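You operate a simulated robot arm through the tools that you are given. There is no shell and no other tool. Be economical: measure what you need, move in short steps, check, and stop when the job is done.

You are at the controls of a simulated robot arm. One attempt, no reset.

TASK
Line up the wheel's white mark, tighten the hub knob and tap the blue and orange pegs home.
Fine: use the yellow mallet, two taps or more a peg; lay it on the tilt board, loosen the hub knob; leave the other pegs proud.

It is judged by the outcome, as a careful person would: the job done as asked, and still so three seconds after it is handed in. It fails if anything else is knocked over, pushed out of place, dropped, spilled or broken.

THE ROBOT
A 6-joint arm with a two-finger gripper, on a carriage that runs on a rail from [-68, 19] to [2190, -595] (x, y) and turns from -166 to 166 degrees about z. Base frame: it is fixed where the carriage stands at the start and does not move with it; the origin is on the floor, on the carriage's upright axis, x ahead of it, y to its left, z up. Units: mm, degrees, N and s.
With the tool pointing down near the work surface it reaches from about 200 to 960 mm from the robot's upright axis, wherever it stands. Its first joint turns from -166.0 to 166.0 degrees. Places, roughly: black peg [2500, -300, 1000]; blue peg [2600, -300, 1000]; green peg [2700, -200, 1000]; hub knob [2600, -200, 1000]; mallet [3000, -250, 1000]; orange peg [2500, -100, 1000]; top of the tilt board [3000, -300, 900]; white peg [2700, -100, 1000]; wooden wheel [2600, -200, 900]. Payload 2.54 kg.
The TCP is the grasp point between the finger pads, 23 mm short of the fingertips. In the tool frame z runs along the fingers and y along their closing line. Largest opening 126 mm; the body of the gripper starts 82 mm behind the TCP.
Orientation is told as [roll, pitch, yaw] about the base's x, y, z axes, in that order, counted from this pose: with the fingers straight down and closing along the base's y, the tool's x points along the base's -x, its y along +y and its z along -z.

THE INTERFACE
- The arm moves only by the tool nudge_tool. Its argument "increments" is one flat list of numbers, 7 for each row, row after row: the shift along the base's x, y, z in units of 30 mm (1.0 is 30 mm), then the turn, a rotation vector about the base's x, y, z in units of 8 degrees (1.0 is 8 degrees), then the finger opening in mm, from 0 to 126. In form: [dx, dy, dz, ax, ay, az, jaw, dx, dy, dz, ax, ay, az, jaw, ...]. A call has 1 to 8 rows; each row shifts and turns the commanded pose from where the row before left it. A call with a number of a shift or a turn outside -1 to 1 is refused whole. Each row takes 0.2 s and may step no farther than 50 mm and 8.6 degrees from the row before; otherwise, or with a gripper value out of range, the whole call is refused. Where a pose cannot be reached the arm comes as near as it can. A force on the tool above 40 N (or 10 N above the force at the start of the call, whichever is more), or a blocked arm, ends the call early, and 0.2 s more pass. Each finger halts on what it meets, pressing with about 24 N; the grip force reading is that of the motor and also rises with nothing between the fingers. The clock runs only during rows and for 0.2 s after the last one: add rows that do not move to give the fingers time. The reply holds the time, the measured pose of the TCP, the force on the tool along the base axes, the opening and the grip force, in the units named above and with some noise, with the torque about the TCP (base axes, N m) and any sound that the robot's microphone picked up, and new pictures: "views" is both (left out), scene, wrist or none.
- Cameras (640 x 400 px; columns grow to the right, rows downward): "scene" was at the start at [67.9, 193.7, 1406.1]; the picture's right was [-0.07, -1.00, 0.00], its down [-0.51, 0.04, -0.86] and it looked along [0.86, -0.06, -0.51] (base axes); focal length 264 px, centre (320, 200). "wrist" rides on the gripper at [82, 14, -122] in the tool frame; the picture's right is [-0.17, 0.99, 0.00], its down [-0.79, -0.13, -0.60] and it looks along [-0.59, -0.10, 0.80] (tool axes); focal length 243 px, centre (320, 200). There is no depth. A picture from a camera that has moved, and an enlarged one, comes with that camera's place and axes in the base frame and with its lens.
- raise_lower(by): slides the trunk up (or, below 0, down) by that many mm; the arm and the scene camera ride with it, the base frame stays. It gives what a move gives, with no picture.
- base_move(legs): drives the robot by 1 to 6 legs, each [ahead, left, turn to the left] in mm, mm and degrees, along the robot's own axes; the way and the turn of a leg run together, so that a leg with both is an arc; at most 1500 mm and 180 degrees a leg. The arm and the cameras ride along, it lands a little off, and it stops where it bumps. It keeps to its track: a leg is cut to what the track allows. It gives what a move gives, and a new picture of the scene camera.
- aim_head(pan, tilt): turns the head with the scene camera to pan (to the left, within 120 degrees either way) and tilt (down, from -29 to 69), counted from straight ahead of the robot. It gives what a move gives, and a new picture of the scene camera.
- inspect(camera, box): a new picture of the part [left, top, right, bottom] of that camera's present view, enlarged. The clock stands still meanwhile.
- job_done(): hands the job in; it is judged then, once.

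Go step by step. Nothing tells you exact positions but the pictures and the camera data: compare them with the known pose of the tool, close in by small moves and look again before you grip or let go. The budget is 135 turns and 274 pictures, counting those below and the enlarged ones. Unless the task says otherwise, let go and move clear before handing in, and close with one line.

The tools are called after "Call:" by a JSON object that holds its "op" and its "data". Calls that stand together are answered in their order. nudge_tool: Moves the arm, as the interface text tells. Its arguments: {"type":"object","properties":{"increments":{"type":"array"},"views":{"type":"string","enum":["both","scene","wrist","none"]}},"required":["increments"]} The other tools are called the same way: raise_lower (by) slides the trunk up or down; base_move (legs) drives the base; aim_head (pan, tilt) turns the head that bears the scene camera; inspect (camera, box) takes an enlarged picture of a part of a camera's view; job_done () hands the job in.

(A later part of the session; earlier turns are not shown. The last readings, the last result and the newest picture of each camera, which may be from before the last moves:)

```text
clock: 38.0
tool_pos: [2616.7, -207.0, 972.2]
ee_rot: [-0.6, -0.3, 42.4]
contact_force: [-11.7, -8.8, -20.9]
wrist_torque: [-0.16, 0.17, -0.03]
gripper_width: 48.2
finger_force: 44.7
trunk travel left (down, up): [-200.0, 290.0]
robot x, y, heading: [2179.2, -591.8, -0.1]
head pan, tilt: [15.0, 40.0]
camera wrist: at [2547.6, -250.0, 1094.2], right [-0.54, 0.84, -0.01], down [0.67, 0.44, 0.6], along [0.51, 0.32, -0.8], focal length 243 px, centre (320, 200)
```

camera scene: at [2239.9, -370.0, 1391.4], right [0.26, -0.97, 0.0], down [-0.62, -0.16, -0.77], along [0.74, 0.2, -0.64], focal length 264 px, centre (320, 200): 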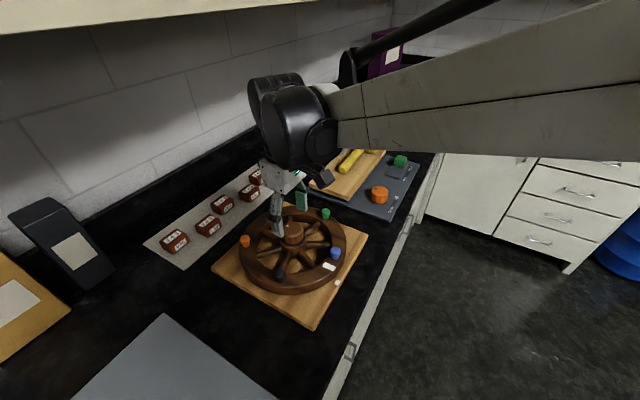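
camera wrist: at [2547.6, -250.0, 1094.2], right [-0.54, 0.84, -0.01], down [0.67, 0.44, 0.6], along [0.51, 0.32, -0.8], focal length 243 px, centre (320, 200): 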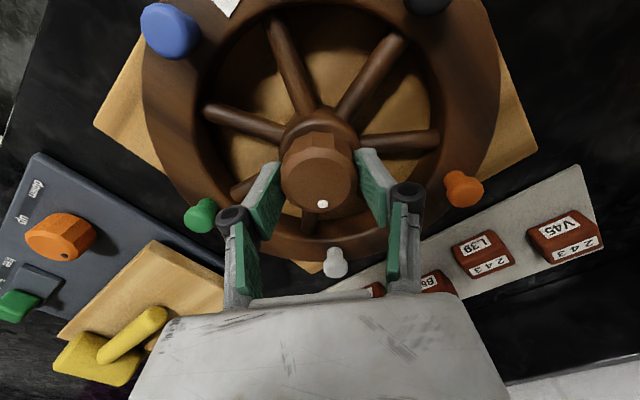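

The knob turns freely and the wheel stays put. I'll keep turning.

Call:
{"op": "nudge_tool", "data": {"increments": [0, 0, -0.03, 0, 0, -1, 38, 0, 0, 0, 0, 0, -1, 38, 0, 0, 0, 0, 0, -1, 38, 0, 0, 0, 0, 0, -1, 38, 0, 0, 0, 0, 0, -1, 38, 0, 0, 0, 0, 0, 0, 38], "views": "wrist"}}

```text
clock: 39.4
tool_pos: [2617.6, -209.0, 972.4]
ee_rot: [-0.8, -0.2, 2.5]
contact_force: [-9.0, -31.0, -20.9]
wrist_torque: [-0.94, 0.11, 0.03]
gripper_width: 48.3
finger_force: 45.2
trunk travel left (down, up): [-200.0, 290.0]
robot x, y, heading: [2180.3, -593.6, -0.2]
head pan, tilt: [15.0, 40.0]
camera wrist: at [2536.5, -195.1, 1094.2], right [0.12, 0.99, -0.01], down [0.79, -0.09, 0.6], along [0.6, -0.08, -0.8], focal length 243 px, centre (320, 200)
```

wrist: 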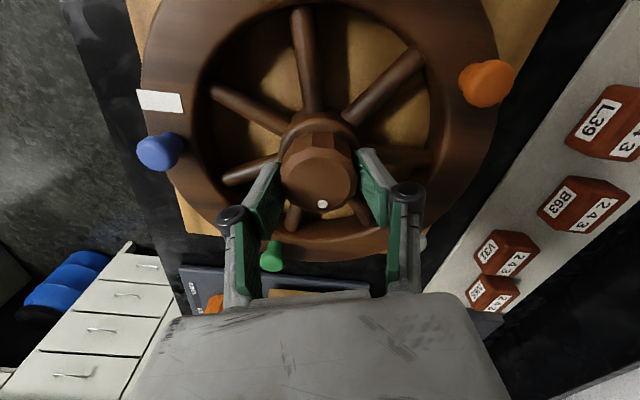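

Call:
{"op": "nudge_tool", "data": {"increments": [0, -0.08, 0, 0, 0, -1, 38, 0, 0, -0.02, 0, 0, -1, 38, 0, 0, 0, 0, 0, -1, 38, 0, 0, 0, 0, 0, -1, 38, 0, 0, 0, 0, 0, -1, 38, 0, 0, 0, 0, 0, 0, 38], "views": "wrist"}}

```text
clock: 40.8
tool_pos: [2618.2, -209.1, 972.2]
ee_rot: [-0.8, -0.2, -37.5]
contact_force: [5.5, -21.9, 4.8]
wrist_torque: [-0.41, -0.21, 0.07]
gripper_width: 48.0
finger_force: 44.7
trunk travel left (down, up): [-200.0, 290.0]
robot x, y, heading: [2182.2, -595.1, -0.1]
head pan, tilt: [15.0, 40.0]
camera wrist: at [2563.1, -146.3, 1094.2], right [0.73, 0.68, -0.01], down [0.55, -0.58, 0.6], along [0.4, -0.45, -0.8], focal length 243 px, centre (320, 200)
```

wrist: 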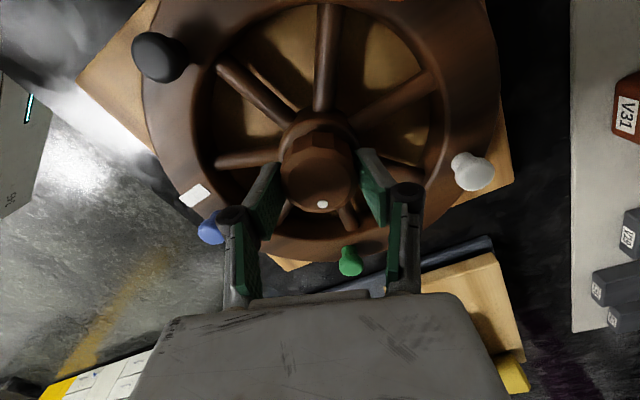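

Call:
{"op": "nudge_tool", "data": {"increments": [0, -0.06, 0, 0, 0, -1, 38, 0, 0, 0, 0, 0, -1, 38, 0, 0, 0, 0, 0, -1, 38, 0, 0, 0, 0, 0, -1, 38, 0, 0, 0, 0, 0, -1, 38, 0, 0, 0, 0, 0, 0, 38], "views": "wrist"}}

```text
clock: 42.2
tool_pos: [2616.7, -210.3, 973.0]
ee_rot: [-0.7, -0.1, -77.4]
contact_force: [4.9, -2.5, 20.8]
wrist_torque: [0.05, -0.09, 1.5]
gripper_width: 48.4
finger_force: 44.7
trunk travel left (down, up): [-200.0, 290.0]
robot x, y, heading: [2178.7, -593.9, -0.2]
head pan, tilt: [15.0, 40.0]
camera wrist: at [2614.9, -125.7, 1094.2], right [1.0, 0.05, -0.01], down [0.05, -0.8, 0.6], along [0.02, -0.6, -0.8], focal length 243 px, centre (320, 200)
```

wrist: 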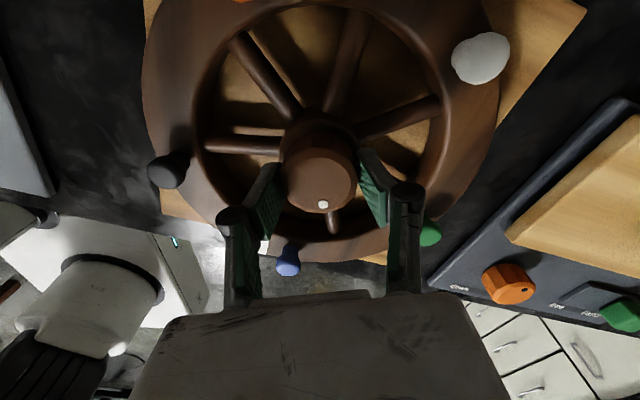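

Resistance is now showing at 1.5 N m and the wheel is still in place. I'll turn a little further to snug it.

Call:
{"op": "nudge_tool", "data": {"increments": [0, 0, 0, 0, 0, -0.5, 38, 0, 0, 0, 0, 0, -0.5, 38, 0, 0, 0, 0, 0, 0, 38], "views": "wrist"}}

```text
clock: 43.0
tool_pos: [2615.7, -209.2, 972.6]
ee_rot: [-0.8, -0.1, -85.5]
contact_force: [-9.9, -4.8, -1.4]
wrist_torque: [0.0, 0.47, 0.29]
gripper_width: 47.8
finger_force: 44.9
trunk travel left (down, up): [-200.0, 290.0]
robot x, y, heading: [2179.0, -592.4, -0.1]
head pan, tilt: [15.0, 40.0]
camera wrist: at [2626.5, -125.6, 1093.4], right [1.0, -0.09, -0.01], down [-0.06, -0.8, 0.6], along [-0.06, -0.6, -0.8], focal length 243 px, centre (320, 200)
```

wrist: 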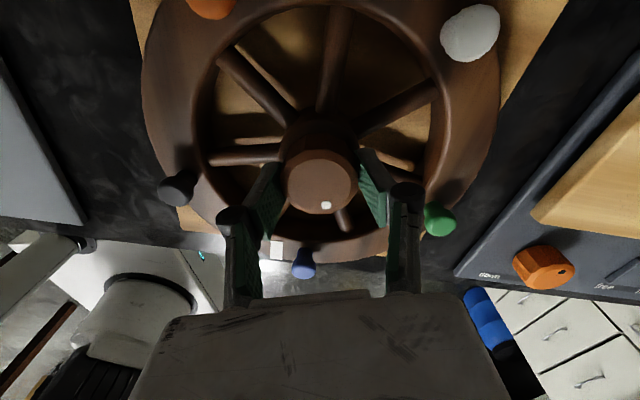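

The white dot lagged slightly, which suggests the knob has reached its stop. I'll make one more short turn to confirm.

Call:
{"op": "nudge_tool", "data": {"increments": [0, 0, 0, 0, 0, -0.6, 36, 0, 0, 0, 0, 0, -0.6, 36], "views": "wrist"}}

```text
clock: 43.6
tool_pos: [2617.0, -212.0, 973.9]
ee_rot: [-0.8, -0.3, -95.0]
contact_force: [-28.5, -22.3, -19.2]
wrist_torque: [-0.73, 0.89, 1.51]
gripper_width: 47.2
finger_force: 45.2
trunk travel left (down, up): [-200.0, 290.0]
robot x, y, heading: [2176.0, -592.0, -0.1]
head pan, tilt: [15.0, 40.0]
camera wrist: at [2639.9, -129.1, 1093.4], right [0.97, -0.25, -0.01], down [-0.19, -0.77, 0.6], along [-0.16, -0.58, -0.8], focal length 243 px, centre (320, 200)
```

wrist: 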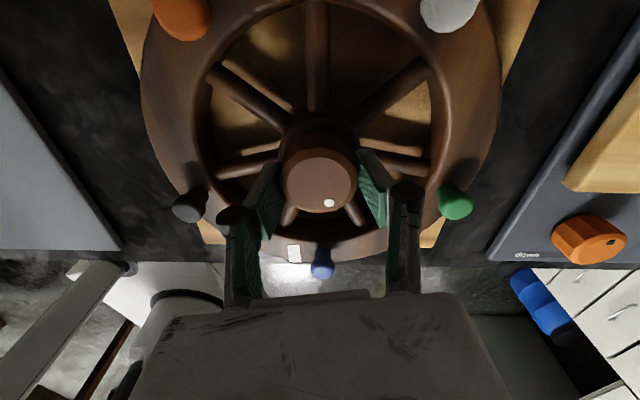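

The knob is tight: the gripper slips at about 1.5 N m, and the wheel has not moved. I'll release, rise and swing toward the mallet while turning the yaw back to 0.

Call:
{"op": "nudge_tool", "data": {"increments": [0, 0, 0, 0, 0, 0, 76, 0, 0, 0, 0, 0, 0, 80, 0, 0, 0, 0, 0, 0, 80, 0, 0, 1, 0, 0, 0, 80, 0, 0, 1, 0, 0, 1, 80, 0, 0, 1, 0, 0, 1, 80, 0, 0, 1, 0, 0, 1, 80, 0, 0, 1, 0, 0, 1, 80], "views": "scene"}}

Call:
{"op": "nudge_tool", "data": {"increments": [1, 0, 0, 0, 0, 1, 80, 1, 0, 0, 0, 0, 1, 80, 1, 0, 0, 0, 0, 1, 80, 1, 0, 0, 0, 0, 1, 80, 1, -0.3, 0, 0, 0, 1, 80, 1, -0.3, 0, 0, 0, 1, 80, 1, -0.3, 0, 0, 0, 1, 80, 0, 0, 0, 0, 0, 1, 80]}}

```text
clock: 45.4
tool_pos: [2618.3, -211.5, 1123.4]
ee_rot: [-0.7, -0.1, -62.9]
contact_force: [-0.1, 0.9, -0.3]
wrist_torque: [-0.05, -0.01, 0.0]
gripper_width: 80.3
finger_force: 0.0
trunk travel left (down, up): [-200.0, 290.0]
robot x, y, heading: [2181.9, -592.7, 0.1]
head pan, tilt: [15.0, 40.0]
camera scene: at [2239.8, -370.1, 1391.5], right [0.26, -0.97, 0.0], down [-0.62, -0.16, -0.77], along [0.74, 0.2, -0.64], focal length 264 px, centre (320, 200)
```

scene: 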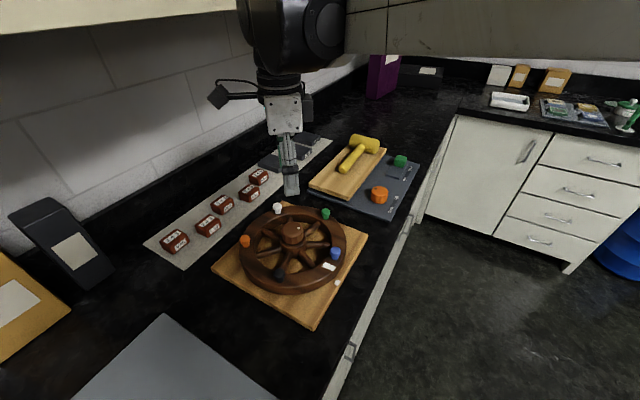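

```text
clock: 47.2
tool_pos: [2827.9, -237.3, 1122.8]
ee_rot: [-0.7, -0.2, 1.0]
contact_force: [0.7, 0.4, -0.6]
wrist_torque: [0.01, 0.02, -0.01]
gripper_width: 79.8
finger_force: 0.1
trunk travel left (down, up): [-200.0, 290.0]
robot x, y, heading: [2180.3, -592.4, -0.1]
head pan, tilt: [15.0, 40.0]
camera scene: at [2240.2, -370.1, 1391.4], right [0.26, -0.97, 0.0], down [-0.62, -0.16, -0.77], along [0.74, 0.2, -0.64], focal length 264 px, centre (320, 200)
camera wrist: at [2746.2, -222.5, 1243.9], right [0.15, 0.99, -0.01], down [0.79, -0.11, 0.6], along [0.59, -0.1, -0.8], focal length 243 px, centre (320, 200)
```

scene: 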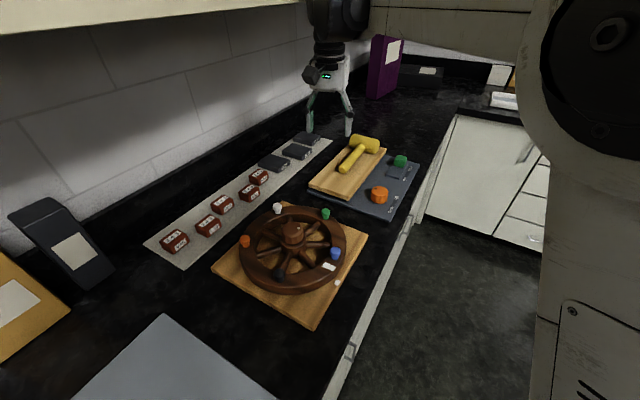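
wrist: 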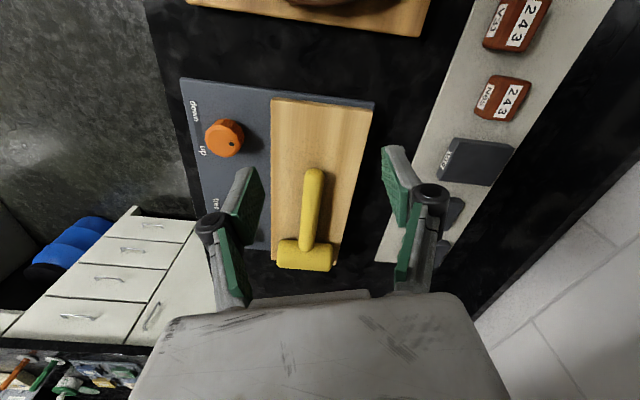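

Call:
{"op": "inspect", "data": {"camera": "wrist", "box": [170, 70, 410, 290]}}

Call:
{"op": "inspect", "data": {"camera": "scene", "box": [290, 125, 430, 225]}}

```text
1.82 times, centred on (290, 180) of wrist
camera zoom: at [2746.2, -222.5, 1243.9], right [0.15, 0.99, -0.01], down [0.79, -0.11, 0.6], along [0.59, -0.1, -0.8], focal length 441 px, centre (374, 236)
```

zoom: 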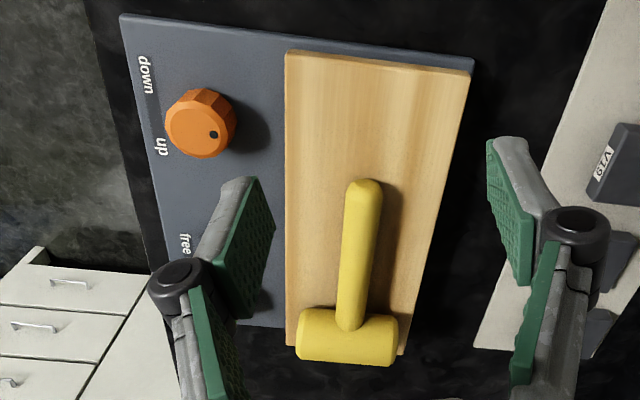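

```text
4.00 times, centred on (360, 175) of scene
camera zoom: at [2240.2, -370.1, 1391.4], right [0.26, -0.97, 0.0], down [-0.62, -0.16, -0.77], along [0.74, 0.2, -0.64], focal length 1056 px, centre (160, 300)
```

zoom: 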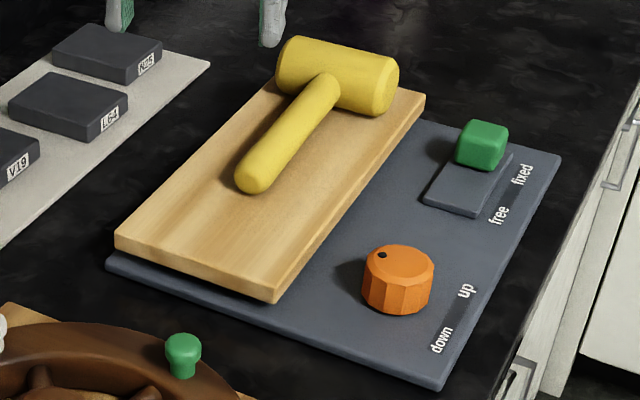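

The board is level at z≈917. The mallet handle runs from its end at (2922, −263) to the head junction at (3064, −297), about −13.5° in yaw. I'll go above the handle near the head, at about (3040, −291).

Call:
{"op": "nudge_tool", "data": {"increments": [1, -0.25, 0, 0, 0, -0.9, 56, 1, -0.25, 0, 0, 0, -0.9, 56, 1, -0.25, 0, 0, 0, 0, 56, 1, -0.25, -0.5, 0, 0, 0, 56, 1, -0.25, -0.8, 0, 0, 0, 56, 1, -0.25, -0.8, 0, 0, 0, 56, 1, -0.3, -0.8, 0, 0, 0, 56, 0, 0, -0.6, 0, 0, 0, 56]}}

```text
clock: 49.0
tool_pos: [3037.1, -290.9, 1015.6]
ee_rot: [-0.7, -0.2, -13.4]
contact_force: [-0.5, -0.4, -1.0]
wrist_torque: [-0.01, 0.01, 0.02]
gripper_width: 56.0
finger_force: 0.1
trunk travel left (down, up): [-200.0, 290.0]
robot x, y, heading: [2176.1, -593.2, -0.0]
head pan, tilt: [15.0, 40.0]
camera scene: at [2240.2, -370.1, 1391.4], right [0.26, -0.97, 0.0], down [-0.62, -0.16, -0.77], along [0.74, 0.2, -0.64], focal length 264 px, centre (320, 200)
camera wrist: at [2961.7, -256.8, 1136.7], right [0.39, 0.92, -0.01], down [0.74, -0.3, 0.6], along [0.55, -0.24, -0.8], focal length 243 px, centre (320, 200)
```

scene: 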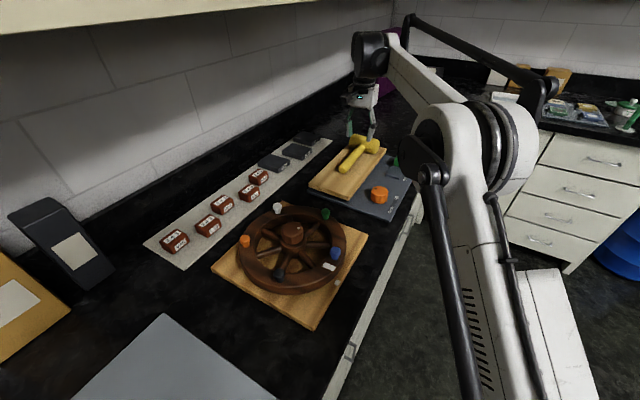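
wrist: 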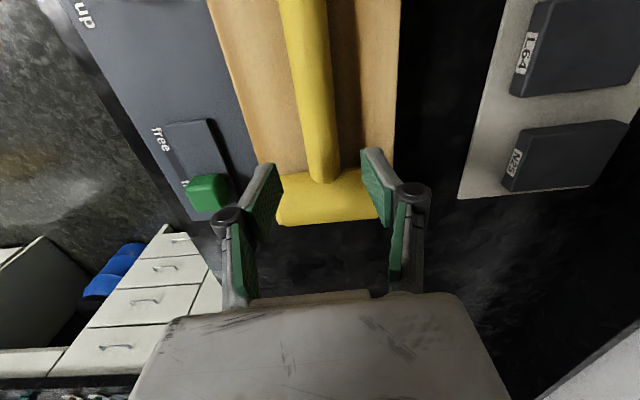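

The handle is centred. I'll move 10 mm forward, descend and grip.

Call:
{"op": "nudge_tool", "data": {"increments": [0.32, -0.08, -0.6, 0, 0, 0, 56, 0, 0, -0.6, 0, 0, 0, 56, 0, 0, -0.5, 0, 0, 0, 56, 0, 0, -0.35, 0, 0, 0, 56, 0, 0, 0, 0, 0, 0, 56], "views": "wrist"}}

```text
clock: 50.2
tool_pos: [3047.9, -293.9, 956.0]
ee_rot: [-0.7, -0.2, -13.4]
contact_force: [-0.3, -0.7, -0.2]
wrist_torque: [0.04, -0.03, -0.02]
gripper_width: 55.8
finger_force: 0.0
trunk travel left (down, up): [-200.0, 290.0]
robot x, y, heading: [2178.7, -592.8, -0.3]
head pan, tilt: [15.0, 40.0]
camera wrist: at [2972.0, -258.9, 1077.0], right [0.39, 0.92, -0.01], down [0.74, -0.3, 0.6], along [0.55, -0.24, -0.8], focal length 243 px, centre (320, 200)
```

wrist: 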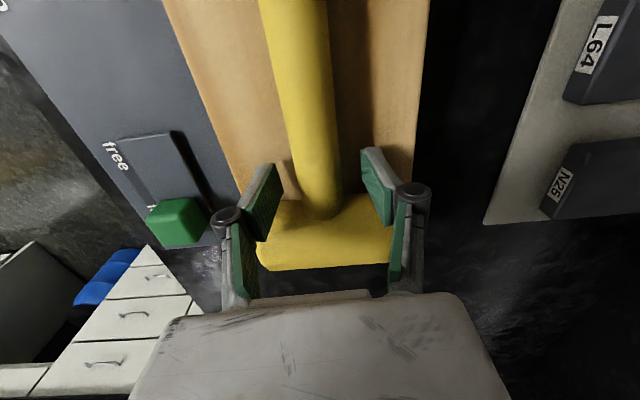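

Call:
{"op": "nudge_tool", "data": {"increments": [0, 0, -0.15, 0, 0, 0, 50, 0, 0, 0, 0, 0, 0, 34, 0, 0, 0, 0, 0, 0, 18, 0, 0, 0, 0, 0, 0, 8, 0, 0, 0, 0, 0, 0, 8], "views": "wrist"}}

```text
clock: 51.4
tool_pos: [3046.7, -293.6, 951.2]
ee_rot: [-0.6, -0.2, -13.4]
contact_force: [0.0, -1.1, 0.2]
wrist_torque: [0.07, 0.0, -0.06]
gripper_width: 25.7
finger_force: 24.3
trunk travel left (down, up): [-200.0, 290.0]
robot x, y, heading: [2180.7, -588.8, -0.4]
head pan, tilt: [15.0, 40.0]
camera wrist: at [2971.8, -258.7, 1072.3], right [0.39, 0.92, -0.01], down [0.74, -0.3, 0.6], along [0.55, -0.24, -0.8], focal length 243 px, centre (320, 200)
```

wrist: 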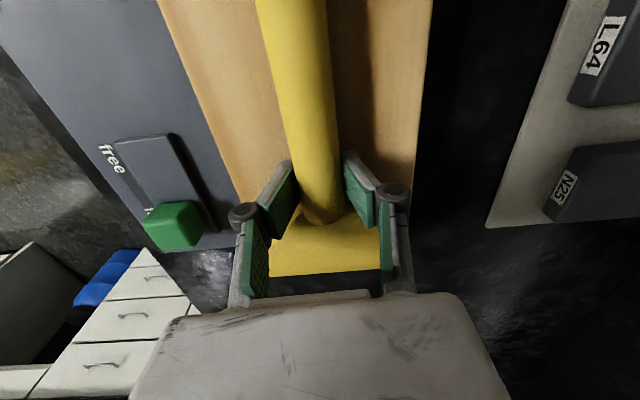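

The handle is gripped (25.7 mm) at (3046.7, −293.6, 951.2), yaw −13.4. I'm noting that for putting it back. Now I'll lift.

Call:
{"op": "nudge_tool", "data": {"increments": [0, 0, 0, 0, 0, 0, 5, 0, 0, 0.2, 0, 0, 0, 5, 0, 0, 0.5, 0, 0, 0, 5, 0, 0, 0.8, 0, 0, 0, 5, 0, 0, 1, 0, 0, 0, 5, 0, 0, 1, 0, 0, 0, 5, 0, 0, 0, 0, 0, 0, 5]}}

```text
clock: 53.0
tool_pos: [3047.5, -292.1, 1055.8]
ee_rot: [-0.7, -0.2, -13.4]
contact_force: [0.1, -0.1, -3.5]
wrist_torque: [0.05, 0.05, 0.01]
gripper_width: 25.3
finger_force: 24.1
trunk travel left (down, up): [-200.0, 290.0]
robot x, y, heading: [2179.2, -593.6, -0.3]
head pan, tilt: [15.0, 40.0]
camera scene: at [2240.0, -370.1, 1391.4], right [0.26, -0.97, 0.0], down [-0.62, -0.16, -0.77], along [0.74, 0.2, -0.64], focal length 264 px, centre (320, 200)
camera wrist: at [2971.9, -258.2, 1177.2], right [0.39, 0.92, -0.01], down [0.74, -0.3, 0.6], along [0.55, -0.24, -0.8], focal length 243 px, centre (320, 200)
```

scene: 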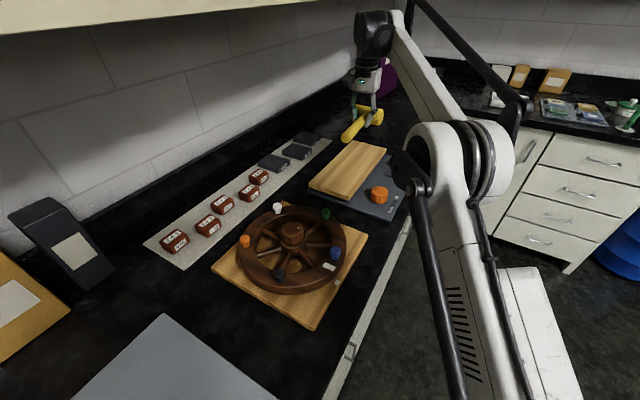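
wrist: 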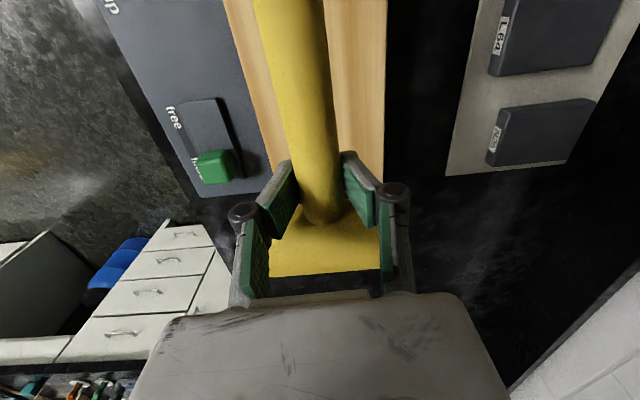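

The mallet is held firmly. I'll carry it over to the blue peg, keeping it above the knob, and aim to put the head axis (about 50 mm ahead of the TCP) over the peg.

Call:
{"op": "nudge_tool", "data": {"increments": [-1, 0, 0, 0, 0, 0, 5, -1, 0, 0, 0, 0, 0, 5, -1, 0, 0, 0, 0, 0, 5, -1, 0, 0, 0, 0, 0, 5, -1, 0, 0, 0, 0, 0, 5, -1, 0, 0, 0, 0, 0, 5, -1, 0, 0, 0, 0, 0, 5, -1, 0, 0, 0, 0, 0, 5], "views": "none"}}

Call:
{"op": "nudge_tool", "data": {"increments": [-1, 0, 0, 0, 0, 0, 5, -1, 0, 0, 0, 0, 0, 5, -1, 0, 0, 0, 0, 0, 5, -1, 0, 0, 0, 0, 0, 5, -1, 0, 0, 0, 0, 0, 5, -1, 0, 0, 0, 0, 0, 5, -1, 0, 0, 0, 0, 0, 5, -0.9, -0.1, 0, 0, 0, 0, 5]}}

```text
clock: 54.8
tool_pos: [2806.6, -293.6, 1056.0]
ee_rot: [-0.7, -0.2, -13.3]
contact_force: [0.1, 0.6, -3.3]
wrist_torque: [0.01, 0.06, 0.04]
gripper_width: 25.1
finger_force: 23.7
trunk travel left (down, up): [-200.0, 290.0]
robot x, y, heading: [2179.2, -590.3, 0.0]
head pan, tilt: [15.0, 40.0]
```

```text
clock: 56.6
tool_pos: [2567.5, -297.8, 1055.4]
ee_rot: [-0.8, -0.2, -13.5]
contact_force: [0.3, 0.1, -3.2]
wrist_torque: [-0.01, 0.05, -0.04]
gripper_width: 25.1
finger_force: 23.9
trunk travel left (down, up): [-200.0, 290.0]
robot x, y, heading: [2181.4, -591.6, -0.3]
head pan, tilt: [15.0, 40.0]
camera scene: at [2240.2, -369.8, 1391.4], right [0.26, -0.97, 0.0], down [-0.62, -0.16, -0.77], along [0.74, 0.2, -0.64], focal length 264 px, centre (320, 200)
camera wrist: at [2493.2, -261.6, 1176.8], right [0.39, 0.92, -0.01], down [0.74, -0.3, 0.6], along [0.55, -0.24, -0.8], focal length 243 px, centre (320, 200)
```

scene: 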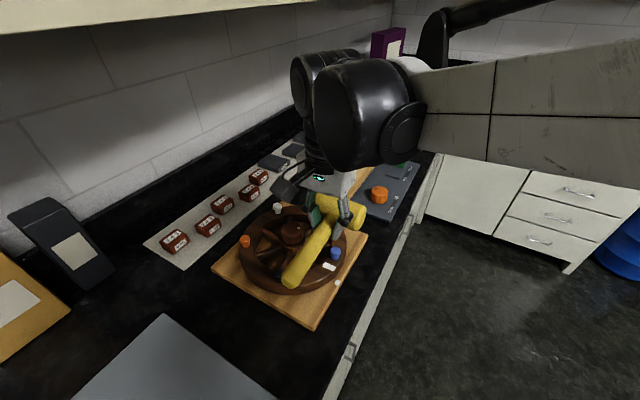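
wrist: 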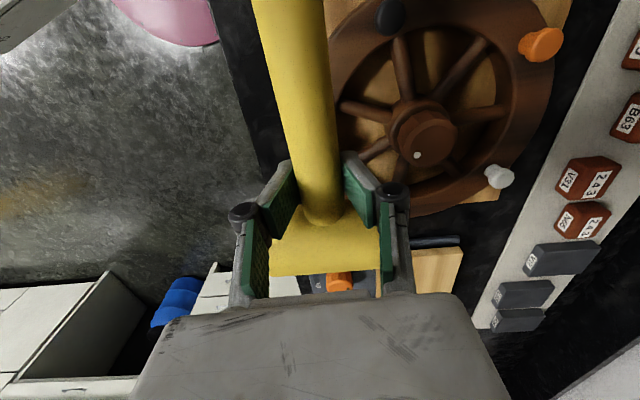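

I'll shift 23 mm back so the head sits over the blue peg, lower partway and check from the scene camera.

Call:
{"op": "nudge_tool", "data": {"increments": [-0.78, 0.03, 0, 0, 0, 0, 5, 0, 0, -0.6, 0, 0, 0, 5, 0, 0, -0.7, 0, 0, 0, 5, 0, 0, 0, 0, 0, 0, 5], "views": "none"}}

Call:
{"op": "inspect", "data": {"camera": "scene", "box": [230, 185, 390, 300]}}

```text
clock: 57.6
tool_pos: [2546.2, -295.9, 1016.9]
ee_rot: [-0.7, -0.2, -13.4]
contact_force: [-0.1, -0.3, -3.3]
wrist_torque: [0.0, 0.07, -0.03]
gripper_width: 25.1
finger_force: 24.8
trunk travel left (down, up): [-200.0, 290.0]
robot x, y, heading: [2180.4, -590.9, -0.3]
head pan, tilt: [15.0, 40.0]
```

```text
3.48 times, centred on (310, 242) of scene
camera zoom: at [2240.0, -369.9, 1391.4], right [0.26, -0.97, 0.0], down [-0.62, -0.16, -0.77], along [0.74, 0.2, -0.64], focal length 918 px, centre (355, 52)
```

zoom: 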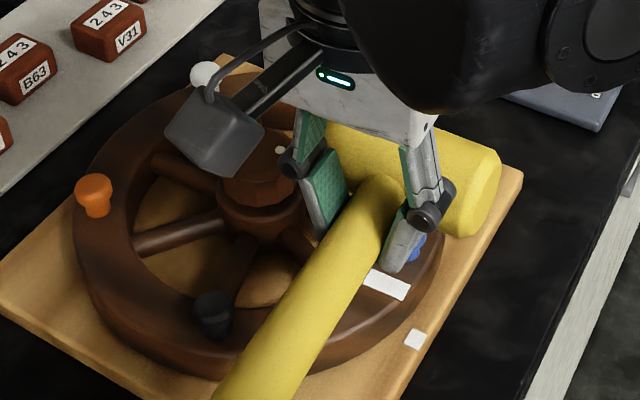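

The head is over the blue peg. I'll make the first tap downward and watch the force.

Call:
{"op": "nudge_tool", "data": {"increments": [0, 0, -0.6, 0, 0, 0, 5, 0, 0, -0.7, 0, 0, 0, 5, 0, 0, 0, 0, 0, 0, 5], "views": "none"}}

Call:
{"op": "inspect", "data": {"camera": "scene", "box": [230, 185, 390, 300]}}

```text
clock: 58.4
tool_pos: [2546.8, -294.8, 978.6]
ee_rot: [-0.6, -0.2, -13.4]
contact_force: [-1.3, -1.3, -0.7]
wrist_torque: [-0.09, 0.02, -0.05]
gripper_width: 24.9
finger_force: 24.3
trunk travel left (down, up): [-200.0, 290.0]
robot x, y, heading: [2176.7, -593.7, -0.3]
head pan, tilt: [15.0, 40.0]
```

```text
3.48 times, centred on (310, 242) of scene
camera zoom: at [2239.7, -370.2, 1391.5], right [0.26, -0.97, 0.0], down [-0.62, -0.16, -0.77], along [0.74, 0.2, -0.64], focal length 918 px, centre (355, 52)
```

zoom: 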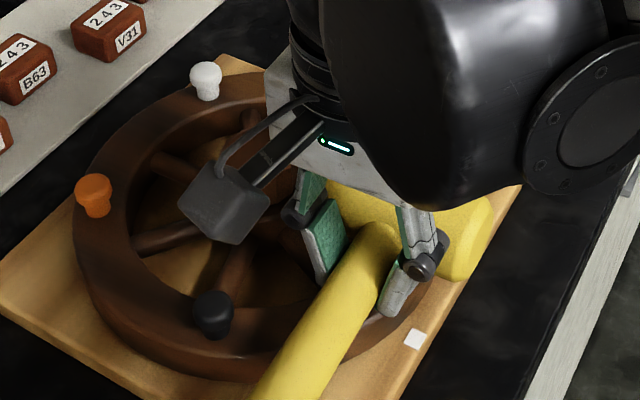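

There is light contact at TCP z≈978.6, so the head is resting on the peg. Now I'll raise and strike.

Call:
{"op": "nudge_tool", "data": {"increments": [0, 0, 0.7, 0, 0, 0, 5, 0, 0, 0, 0, 0, 0, 5, 0, 0, -0.95, 0, 0, 0, 5, 0, 0, 0.7, 0, 0, 0, 5, 0, 0, 0, 0, 0, 0, 5], "views": "none"}}

```text
clock: 59.6
tool_pos: [2547.8, -296.1, 992.7]
ee_rot: [-0.7, -0.2, -13.4]
contact_force: [-0.2, -0.1, -2.9]
wrist_torque: [0.02, 0.04, 0.01]
gripper_width: 24.5
finger_force: 23.8
trunk travel left (down, up): [-200.0, 290.0]
robot x, y, heading: [2176.9, -591.1, -0.2]
head pan, tilt: [15.0, 40.0]
```

No sound and no stop, so I'll strike a bit deeper and hold at the bottom to read the force.

Call:
{"op": "nudge_tool", "data": {"increments": [0, 0, -1, 0, 0, 0, 5, 0, 0, 0, 0, 0, 0, 5], "views": "scene"}}

```text
clock: 60.2
tool_pos: [2547.2, -295.7, 961.8]
ee_rot: [-0.7, -0.2, -13.5]
contact_force: [-4.5, 3.1, 9.5]
wrist_torque: [-0.08, -0.38, 0.06]
gripper_width: 23.5
finger_force: 24.2
trunk travel left (down, up): [-200.0, 290.0]
robot x, y, heading: [2178.8, -591.5, -0.4]
head pan, tilt: [15.0, 40.0]
camera scene: at [2239.0, -370.2, 1391.6], right [0.26, -0.97, 0.0], down [-0.62, -0.16, -0.77], along [0.74, 0.2, -0.64], focal length 264 px, centre (320, 200)
```

scene: 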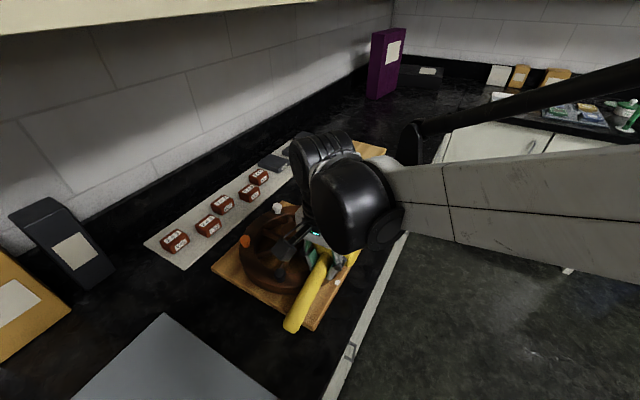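

I'll lift to check the peg and how the mallet is held.

Call:
{"op": "nudge_tool", "data": {"increments": [0, 0, 1, 0, 0, 0, 5, 0, 0, 1, 0, 0, 0, 5, 0.8, -0.2, 0.5, 0, 0, 0, 5, 1, 0, 0, 0, 0, 0, 5, 0, 0, 0, 0, 0, 0, 5], "views": "both"}}

Call:
{"op": "inspect", "data": {"camera": "scene", "box": [230, 185, 390, 300]}}

```text
clock: 61.4
tool_pos: [2601.5, -302.0, 1037.5]
ee_rot: [-0.8, -0.3, -13.4]
contact_force: [-0.4, 0.1, -3.2]
wrist_torque: [-0.01, 0.09, 0.02]
gripper_width: 23.2
finger_force: 24.1
trunk travel left (down, up): [-200.0, 290.0]
robot x, y, heading: [2178.9, -593.8, -0.2]
head pan, tilt: [15.0, 40.0]
camera scene: at [2240.3, -369.9, 1391.4], right [0.26, -0.97, 0.0], down [-0.62, -0.16, -0.77], along [0.74, 0.2, -0.64], focal length 264 px, centre (320, 200)
camera wrist: at [2525.4, -266.7, 1158.7], right [0.39, 0.92, -0.01], down [0.74, -0.3, 0.6], along [0.55, -0.24, -0.8], focal length 243 px, centre (320, 200)
```

scene: 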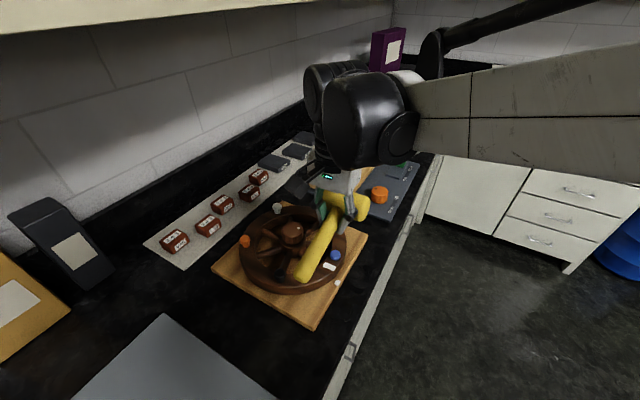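
wrist: 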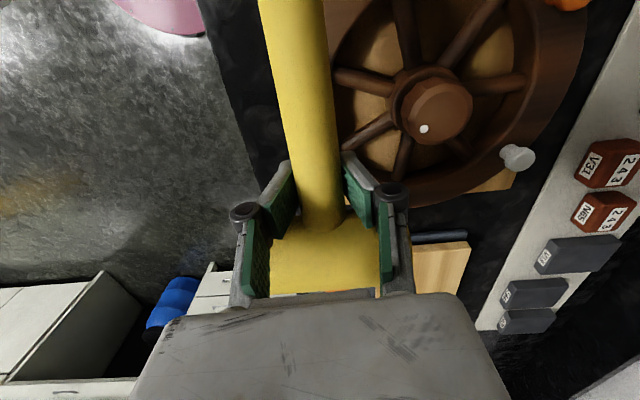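

```text
3.48 times, centred on (310, 242) of scene
camera zoom: at [2240.3, -369.9, 1391.4], right [0.26, -0.97, 0.0], down [-0.62, -0.16, -0.77], along [0.74, 0.2, -0.64], focal length 918 px, centre (355, 52)
```

zoom: 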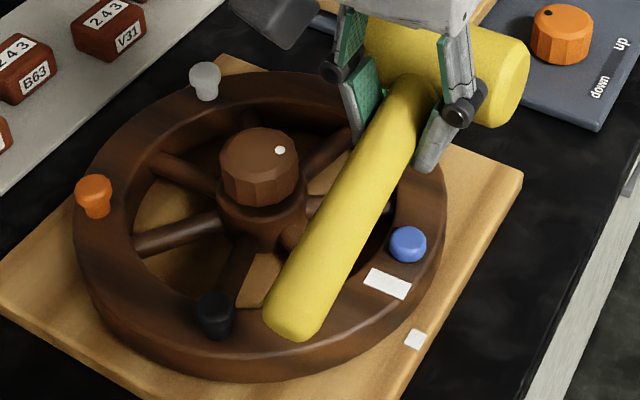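

Call:
{"op": "inspect", "data": {"camera": "scene", "box": [315, 235, 355, 265]}}

Call:
{"op": "inspect", "data": {"camera": "scene", "box": [235, 225, 275, 255]}}

```text
13.33 times, centred on (335, 250) of scene
camera zoom: at [2240.3, -369.9, 1391.4], right [0.26, -0.97, 0.0], down [-0.62, -0.16, -0.77], along [0.74, 0.2, -0.64], focal length 3520 px, centre (120, -467)
```

zoom: 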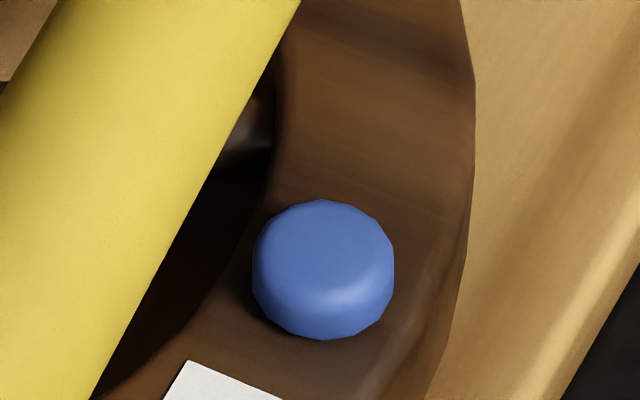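

```text
13.33 times, centred on (255, 240) of scene
camera zoom: at [2240.3, -369.9, 1391.4], right [0.26, -0.97, 0.0], down [-0.62, -0.16, -0.77], along [0.74, 0.2, -0.64], focal length 3520 px, centre (1187, -333)
```

zoom: 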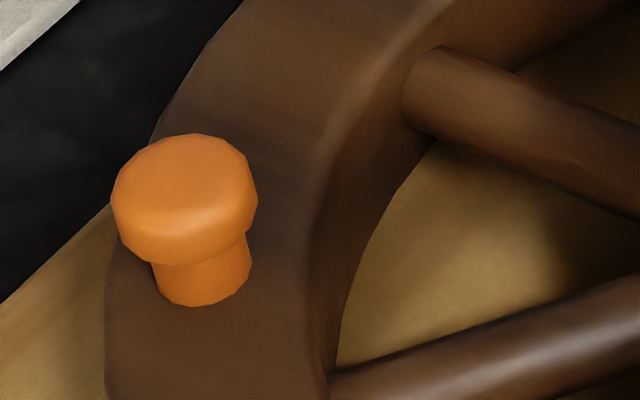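

Blue's head now looks seated on the rim. I'll give it two more firm taps to be sure it's home.

Call:
{"op": "nudge_tool", "data": {"increments": [-0.9, 0.1, 0, 0, 0, 0, 5, -0.9, 0.1, -0.8, 0, 0, 0, 5, 0, 0, -0.9, 0, 0, 0, 5, 0, 0, -1, 0, 0, 0, 5, 0, 0, 0, 0, 0, 0, 5], "views": "none"}}

```text
clock: 62.6
tool_pos: [2545.6, -295.5, 958.4]
ee_rot: [-0.5, -0.2, -13.4]
contact_force: [0.1, 5.6, 36.3]
wrist_torque: [0.48, 0.06, 0.2]
gripper_width: 22.8
finger_force: 24.2
trunk travel left (down, up): [-200.0, 290.0]
robot x, y, heading: [2177.9, -590.9, -0.2]
head pan, tilt: [15.0, 40.0]
```

Now the fingertips touch the rim, and the head has done its work. I'll lift, check blue, and move over to the orange peg with the handle angled outward so the fingers stay off the rim.

Call:
{"op": "nudge_tool", "data": {"increments": [0, 0, 1, 0, 0, 0, 5, 0, 0, 1, 0, 0, 0, 5, 0, 0.5, 1, 0, 0, 0, 5, 0, 1, 0.3, 0, 0, -0.6, 5, 0, 1, 0, 0, 0, -0.6, 5, -0.1, 1, 0, 0, 0, -0.6, 5, -0.2, 1, 0, 0, 0, 0, 5, -0.15, 1, 0, 0, 0, 0, 5], "views": "none"}}

Call:
{"op": "nudge_tool", "data": {"increments": [0, 1, 0, 0, 0, 0, 5, 0, 0.58, 0, 0, 0, 0, 5, 0, 0, 0, 0, 0, 0, 5]}}

Call:
{"op": "inspect", "data": {"camera": "scene", "box": [230, 185, 390, 300]}}

```text
clock: 64.4
tool_pos: [2535.1, -131.5, 1055.5]
ee_rot: [-0.8, -0.1, -28.2]
contact_force: [0.6, -0.9, -3.2]
wrist_torque: [0.1, 0.05, -0.01]
gripper_width: 22.2
finger_force: 23.6
trunk travel left (down, up): [-200.0, 290.0]
robot x, y, heading: [2181.5, -594.0, -0.3]
head pan, tilt: [15.0, 40.0]
```

```text
clock: 65.2
tool_pos: [2534.4, -83.6, 1054.5]
ee_rot: [-0.8, -0.2, -27.8]
contact_force: [-0.1, 0.7, -2.9]
wrist_torque: [0.02, 0.06, -0.03]
gripper_width: 22.3
finger_force: 23.9
trunk travel left (down, up): [-200.0, 290.0]
robot x, y, heading: [2180.7, -593.6, -0.1]
head pan, tilt: [15.0, 40.0]
camera scene: at [2219.3, -334.5, 1388.2], right [0.68, -0.73, 0.0], down [-0.49, -0.46, -0.74], along [0.55, 0.5, -0.67], focal length 264 px, centre (320, 200)
camera wrist: at [2469.6, -30.8, 1176.3], right [0.61, 0.8, -0.01], down [0.64, -0.48, 0.6], along [0.47, -0.37, -0.8], focal length 243 px, centre (320, 200)
```

scene: 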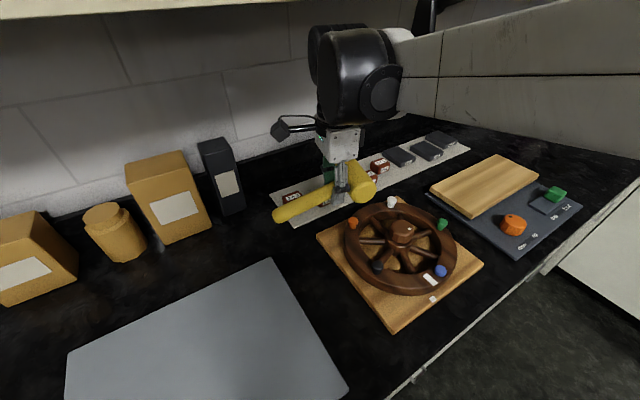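
wrist: 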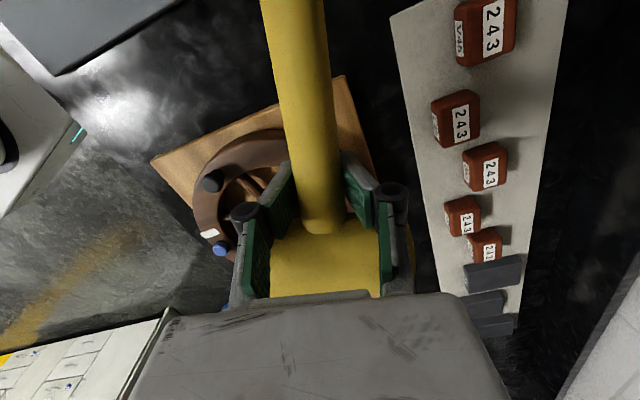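

```text
3.48 times, centred on (310, 242) of scene
camera zoom: at [2219.3, -334.5, 1388.2], right [0.68, -0.73, 0.0], down [-0.49, -0.46, -0.74], along [0.55, 0.5, -0.67], focal length 918 px, centre (355, 52)
```

zoom: 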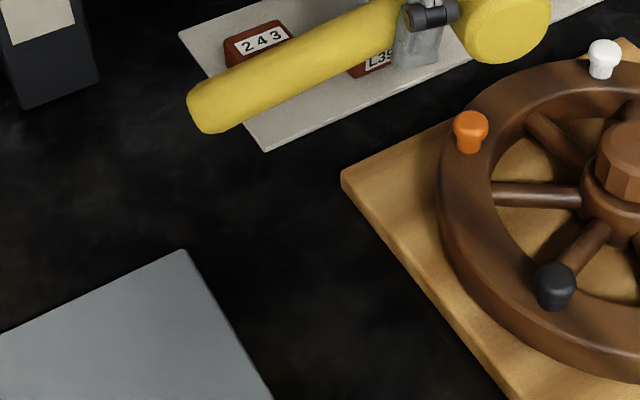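

Blue looks seated. I'll shift a few mm so orange sits well under the head, then lower to just above it.

Call:
{"op": "nudge_tool", "data": {"increments": [-0.13, -0.27, -0.5, 0, 0, 0, 5, 0, 0, -0.9, 0, 0, 0, 5, 0, 0, 0, 0, 0, 0, 5], "views": "scene"}}

Call:
{"op": "inspect", "data": {"camera": "scene", "box": [300, 170, 460, 300]}}

```text
clock: 66.0
tool_pos: [2530.4, -92.0, 1014.4]
ee_rot: [-0.8, -0.2, -27.8]
contact_force: [-1.0, 0.6, -4.1]
wrist_torque: [0.0, 0.09, 0.01]
gripper_width: 22.5
finger_force: 24.2
trunk travel left (down, up): [-200.0, 290.0]
robot x, y, heading: [2178.7, -588.9, -0.2]
head pan, tilt: [15.0, 40.0]
camera scene: at [2218.9, -332.8, 1390.6], right [0.69, -0.72, 0.0], down [-0.47, -0.45, -0.76], along [0.55, 0.53, -0.65], focal length 264 px, centre (320, 200)
```

scene: 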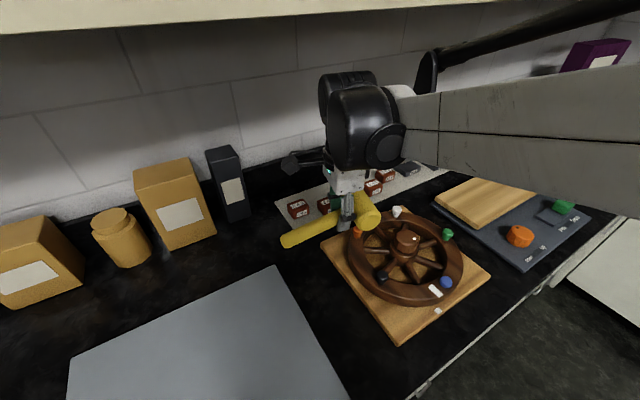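

```text
3.08 times, centred on (380, 235) of scene
camera zoom: at [2218.9, -332.8, 1390.6], right [0.69, -0.72, 0.0], down [-0.47, -0.45, -0.76], along [0.55, 0.53, -0.65], focal length 812 px, centre (135, 92)
```

zoom: 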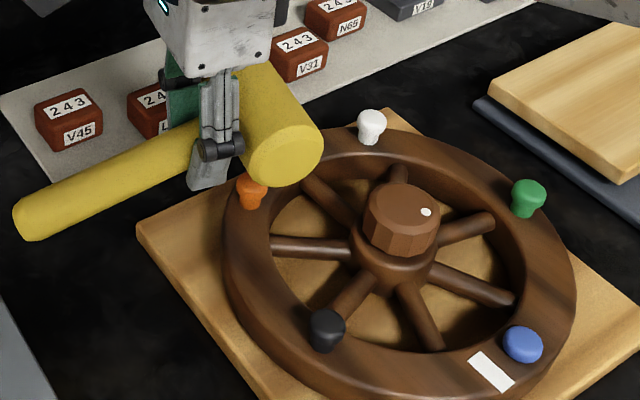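

The head is over orange. First tap goes to about 970, then I lift and read.

Call:
{"op": "nudge_tool", "data": {"increments": [0, 0, -0.7, 0, 0, 0, 5, 0, 0, -0.8, 0, 0, 0, 5, 0, 0, 0.7, 0, 0, 0, 5, 0, 0, 0, 0, 0, 0, 5, 0, 0, -1, 0, 0, 0, 5, 0, 0, 0, 0, 0, 0, 5], "views": "none"}}

```text
clock: 67.4
tool_pos: [2527.9, -93.7, 959.7]
ee_rot: [-0.8, -0.3, -27.7]
contact_force: [-0.4, -0.2, -2.8]
wrist_torque: [0.0, 0.0, -0.03]
gripper_width: 22.2
finger_force: 24.2
trunk travel left (down, up): [-200.0, 290.0]
robot x, y, heading: [2174.4, -591.5, -0.2]
head pan, tilt: [15.0, 40.0]
```

Call:
{"op": "inspect", "data": {"camera": "scene", "box": [300, 170, 460, 300]}}

```text
3.08 times, centred on (380, 235) of scene
camera zoom: at [2213.8, -327.9, 1391.4], right [0.75, -0.66, 0.0], down [-0.43, -0.48, -0.77], along [0.51, 0.57, -0.64], focal length 812 px, centre (135, 92)
```

zoom: 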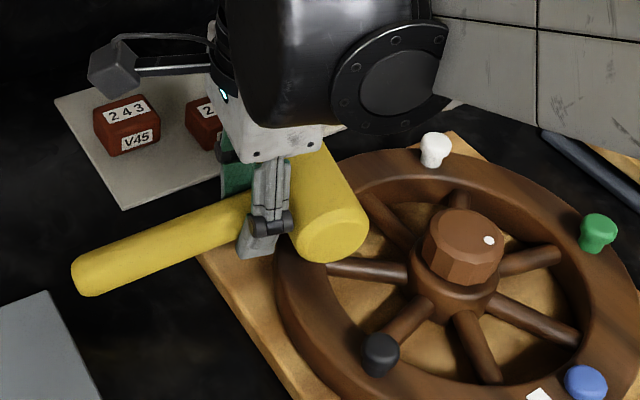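

Call:
{"op": "nudge_tool", "data": {"increments": [0, 0, 0.7, 0, 0, 0, 5, 0, 0, 0, 0, 0, 0, 5, 0, 0, -0.95, 0, 0, 0, 5, 0, 0, 0, 0, 0, 0, 5], "views": "none"}}

```text
clock: 68.4
tool_pos: [2527.7, -93.2, 952.3]
ee_rot: [-0.8, -0.2, -27.7]
contact_force: [-7.9, -3.0, 8.8]
wrist_torque: [-0.2, -0.35, -0.2]
gripper_width: 21.8
finger_force: 24.0
trunk travel left (down, up): [-200.0, 290.0]
robot x, y, heading: [2178.5, -592.5, -0.3]
head pan, tilt: [15.0, 40.0]
```

Call:
{"op": "nudge_tool", "data": {"increments": [0, 0, 1, 0, 0, 0, 5, 0, 0, 1, 0, 0, 0, 5, 0, 0.6, 0.7, 0, 0, 0, 5, 0, 0, 0, 0, 0, 0, 5], "views": "scene"}}

Call:
{"op": "inspect", "data": {"camera": "scene", "box": [300, 190, 460, 310]}}

```text
clock: 69.4
tool_pos: [2541.6, -77.6, 1031.6]
ee_rot: [-0.7, -0.3, -28.7]
contact_force: [0.4, 0.4, -3.6]
wrist_torque: [0.02, 0.03, 0.02]
gripper_width: 21.5
finger_force: 23.8
trunk travel left (down, up): [-200.0, 290.0]
robot x, y, heading: [2178.9, -591.8, -0.3]
head pan, tilt: [15.0, 40.0]
camera scene: at [2218.4, -331.6, 1392.2], right [0.7, -0.71, 0.0], down [-0.45, -0.45, -0.77], along [0.55, 0.54, -0.64], focal length 264 px, centre (320, 200)
```

scene: 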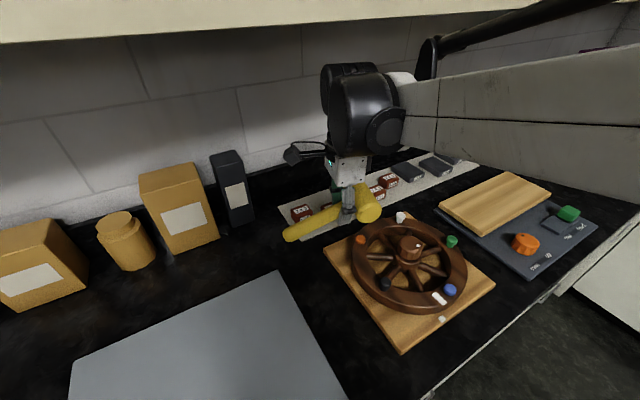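

```text
3.33 times, centred on (380, 250) of scene
camera zoom: at [2218.4, -331.6, 1392.2], right [0.7, -0.71, 0.0], down [-0.45, -0.45, -0.77], along [0.55, 0.54, -0.64], focal length 880 px, centre (120, 33)
```

zoom: 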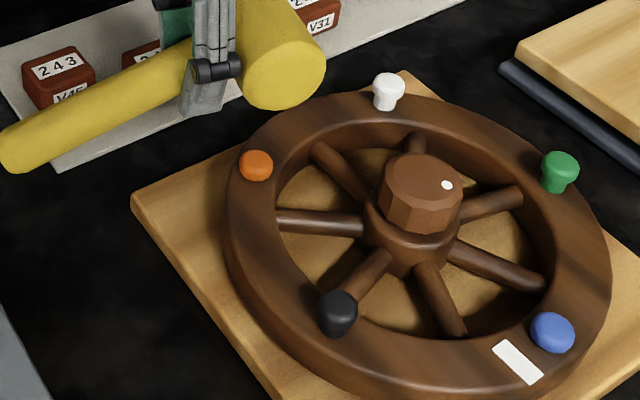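

Call:
{"op": "inspect", "data": {"camera": "scene", "box": [345, 225, 381, 252]}}

Call:
{"op": "inspect", "data": {"camera": "scene", "box": [428, 274, 472, 308]}}

```text
14.81 times, centred on (363, 238) of scene
camera zoom: at [2218.4, -331.6, 1392.2], right [0.7, -0.71, 0.0], down [-0.45, -0.45, -0.77], along [0.55, 0.54, -0.64], focal length 3911 px, centre (-317, -370)
```

zoom: 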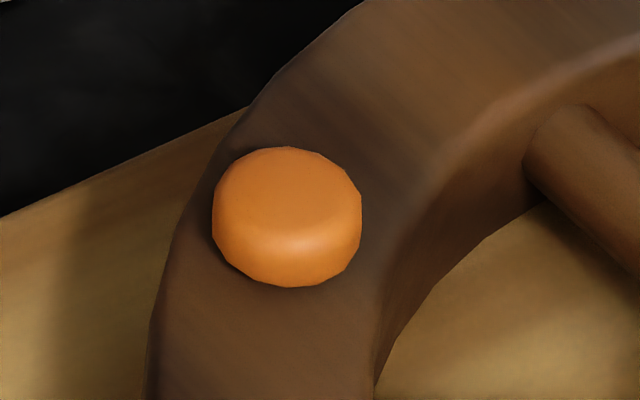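

```text
11.76 times, centred on (450, 291) of scene
camera zoom: at [2218.4, -331.6, 1392.2], right [0.7, -0.71, 0.0], down [-0.45, -0.45, -0.77], along [0.55, 0.54, -0.64], focal length 3106 px, centre (-1209, -871)
```

zoom: 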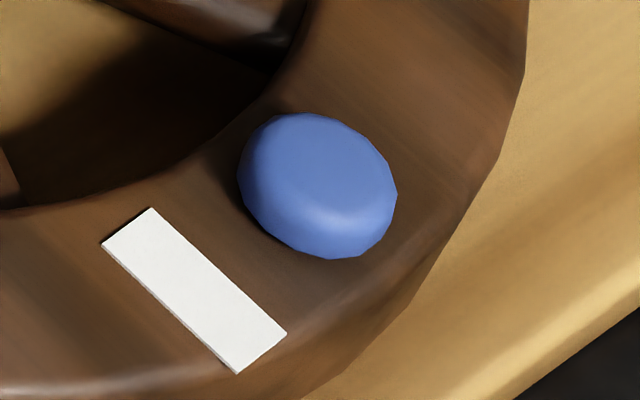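

Both heads appear seated on the rim. I'll give orange two more taps for certainty, first re-centring over it.

Call:
{"op": "nudge_tool", "data": {"increments": [0, -0.6, 0, 0, 0, 0, 5, 0, 0, -0.7, 0, 0, 0, 5, 0, 0, 0, 0, 0, 0, 5], "views": "none"}}

```text
clock: 70.2
tool_pos: [2535.7, -96.5, 1009.7]
ee_rot: [-0.7, -0.2, -28.3]
contact_force: [-0.9, 0.2, -3.4]
wrist_torque: [0.01, 0.07, 0.02]
gripper_width: 21.7
finger_force: 23.6
trunk travel left (down, up): [-200.0, 290.0]
robot x, y, heading: [2181.8, -594.9, -0.3]
head pan, tilt: [15.0, 40.0]
```

Call:
{"op": "nudge_tool", "data": {"increments": [-0.2, 0.1, -0.6, 0, 0, 0, 5, 0, 0, -0.5, 0, 0, 0, 5, 0, 0, -0.9, 0, 0, 0, 5, 0, 0, 0.7, 0, 0, 0, 5, 0, 0, 0, 0, 0, 0, 5, 0, 0, -0.8, 0, 0, 0, 5, 0, 0, 0, 0, 0, 0, 5], "views": "none"}}

```text
clock: 71.8
tool_pos: [2523.0, -89.9, 949.7]
ee_rot: [-0.7, -0.2, -27.7]
contact_force: [-9.6, 0.2, 8.1]
wrist_torque: [-0.16, -0.37, -0.14]
gripper_width: 21.2
finger_force: 24.5
trunk travel left (down, up): [-200.0, 290.0]
robot x, y, heading: [2175.0, -590.1, -0.1]
head pan, tilt: [15.0, 40.0]
```

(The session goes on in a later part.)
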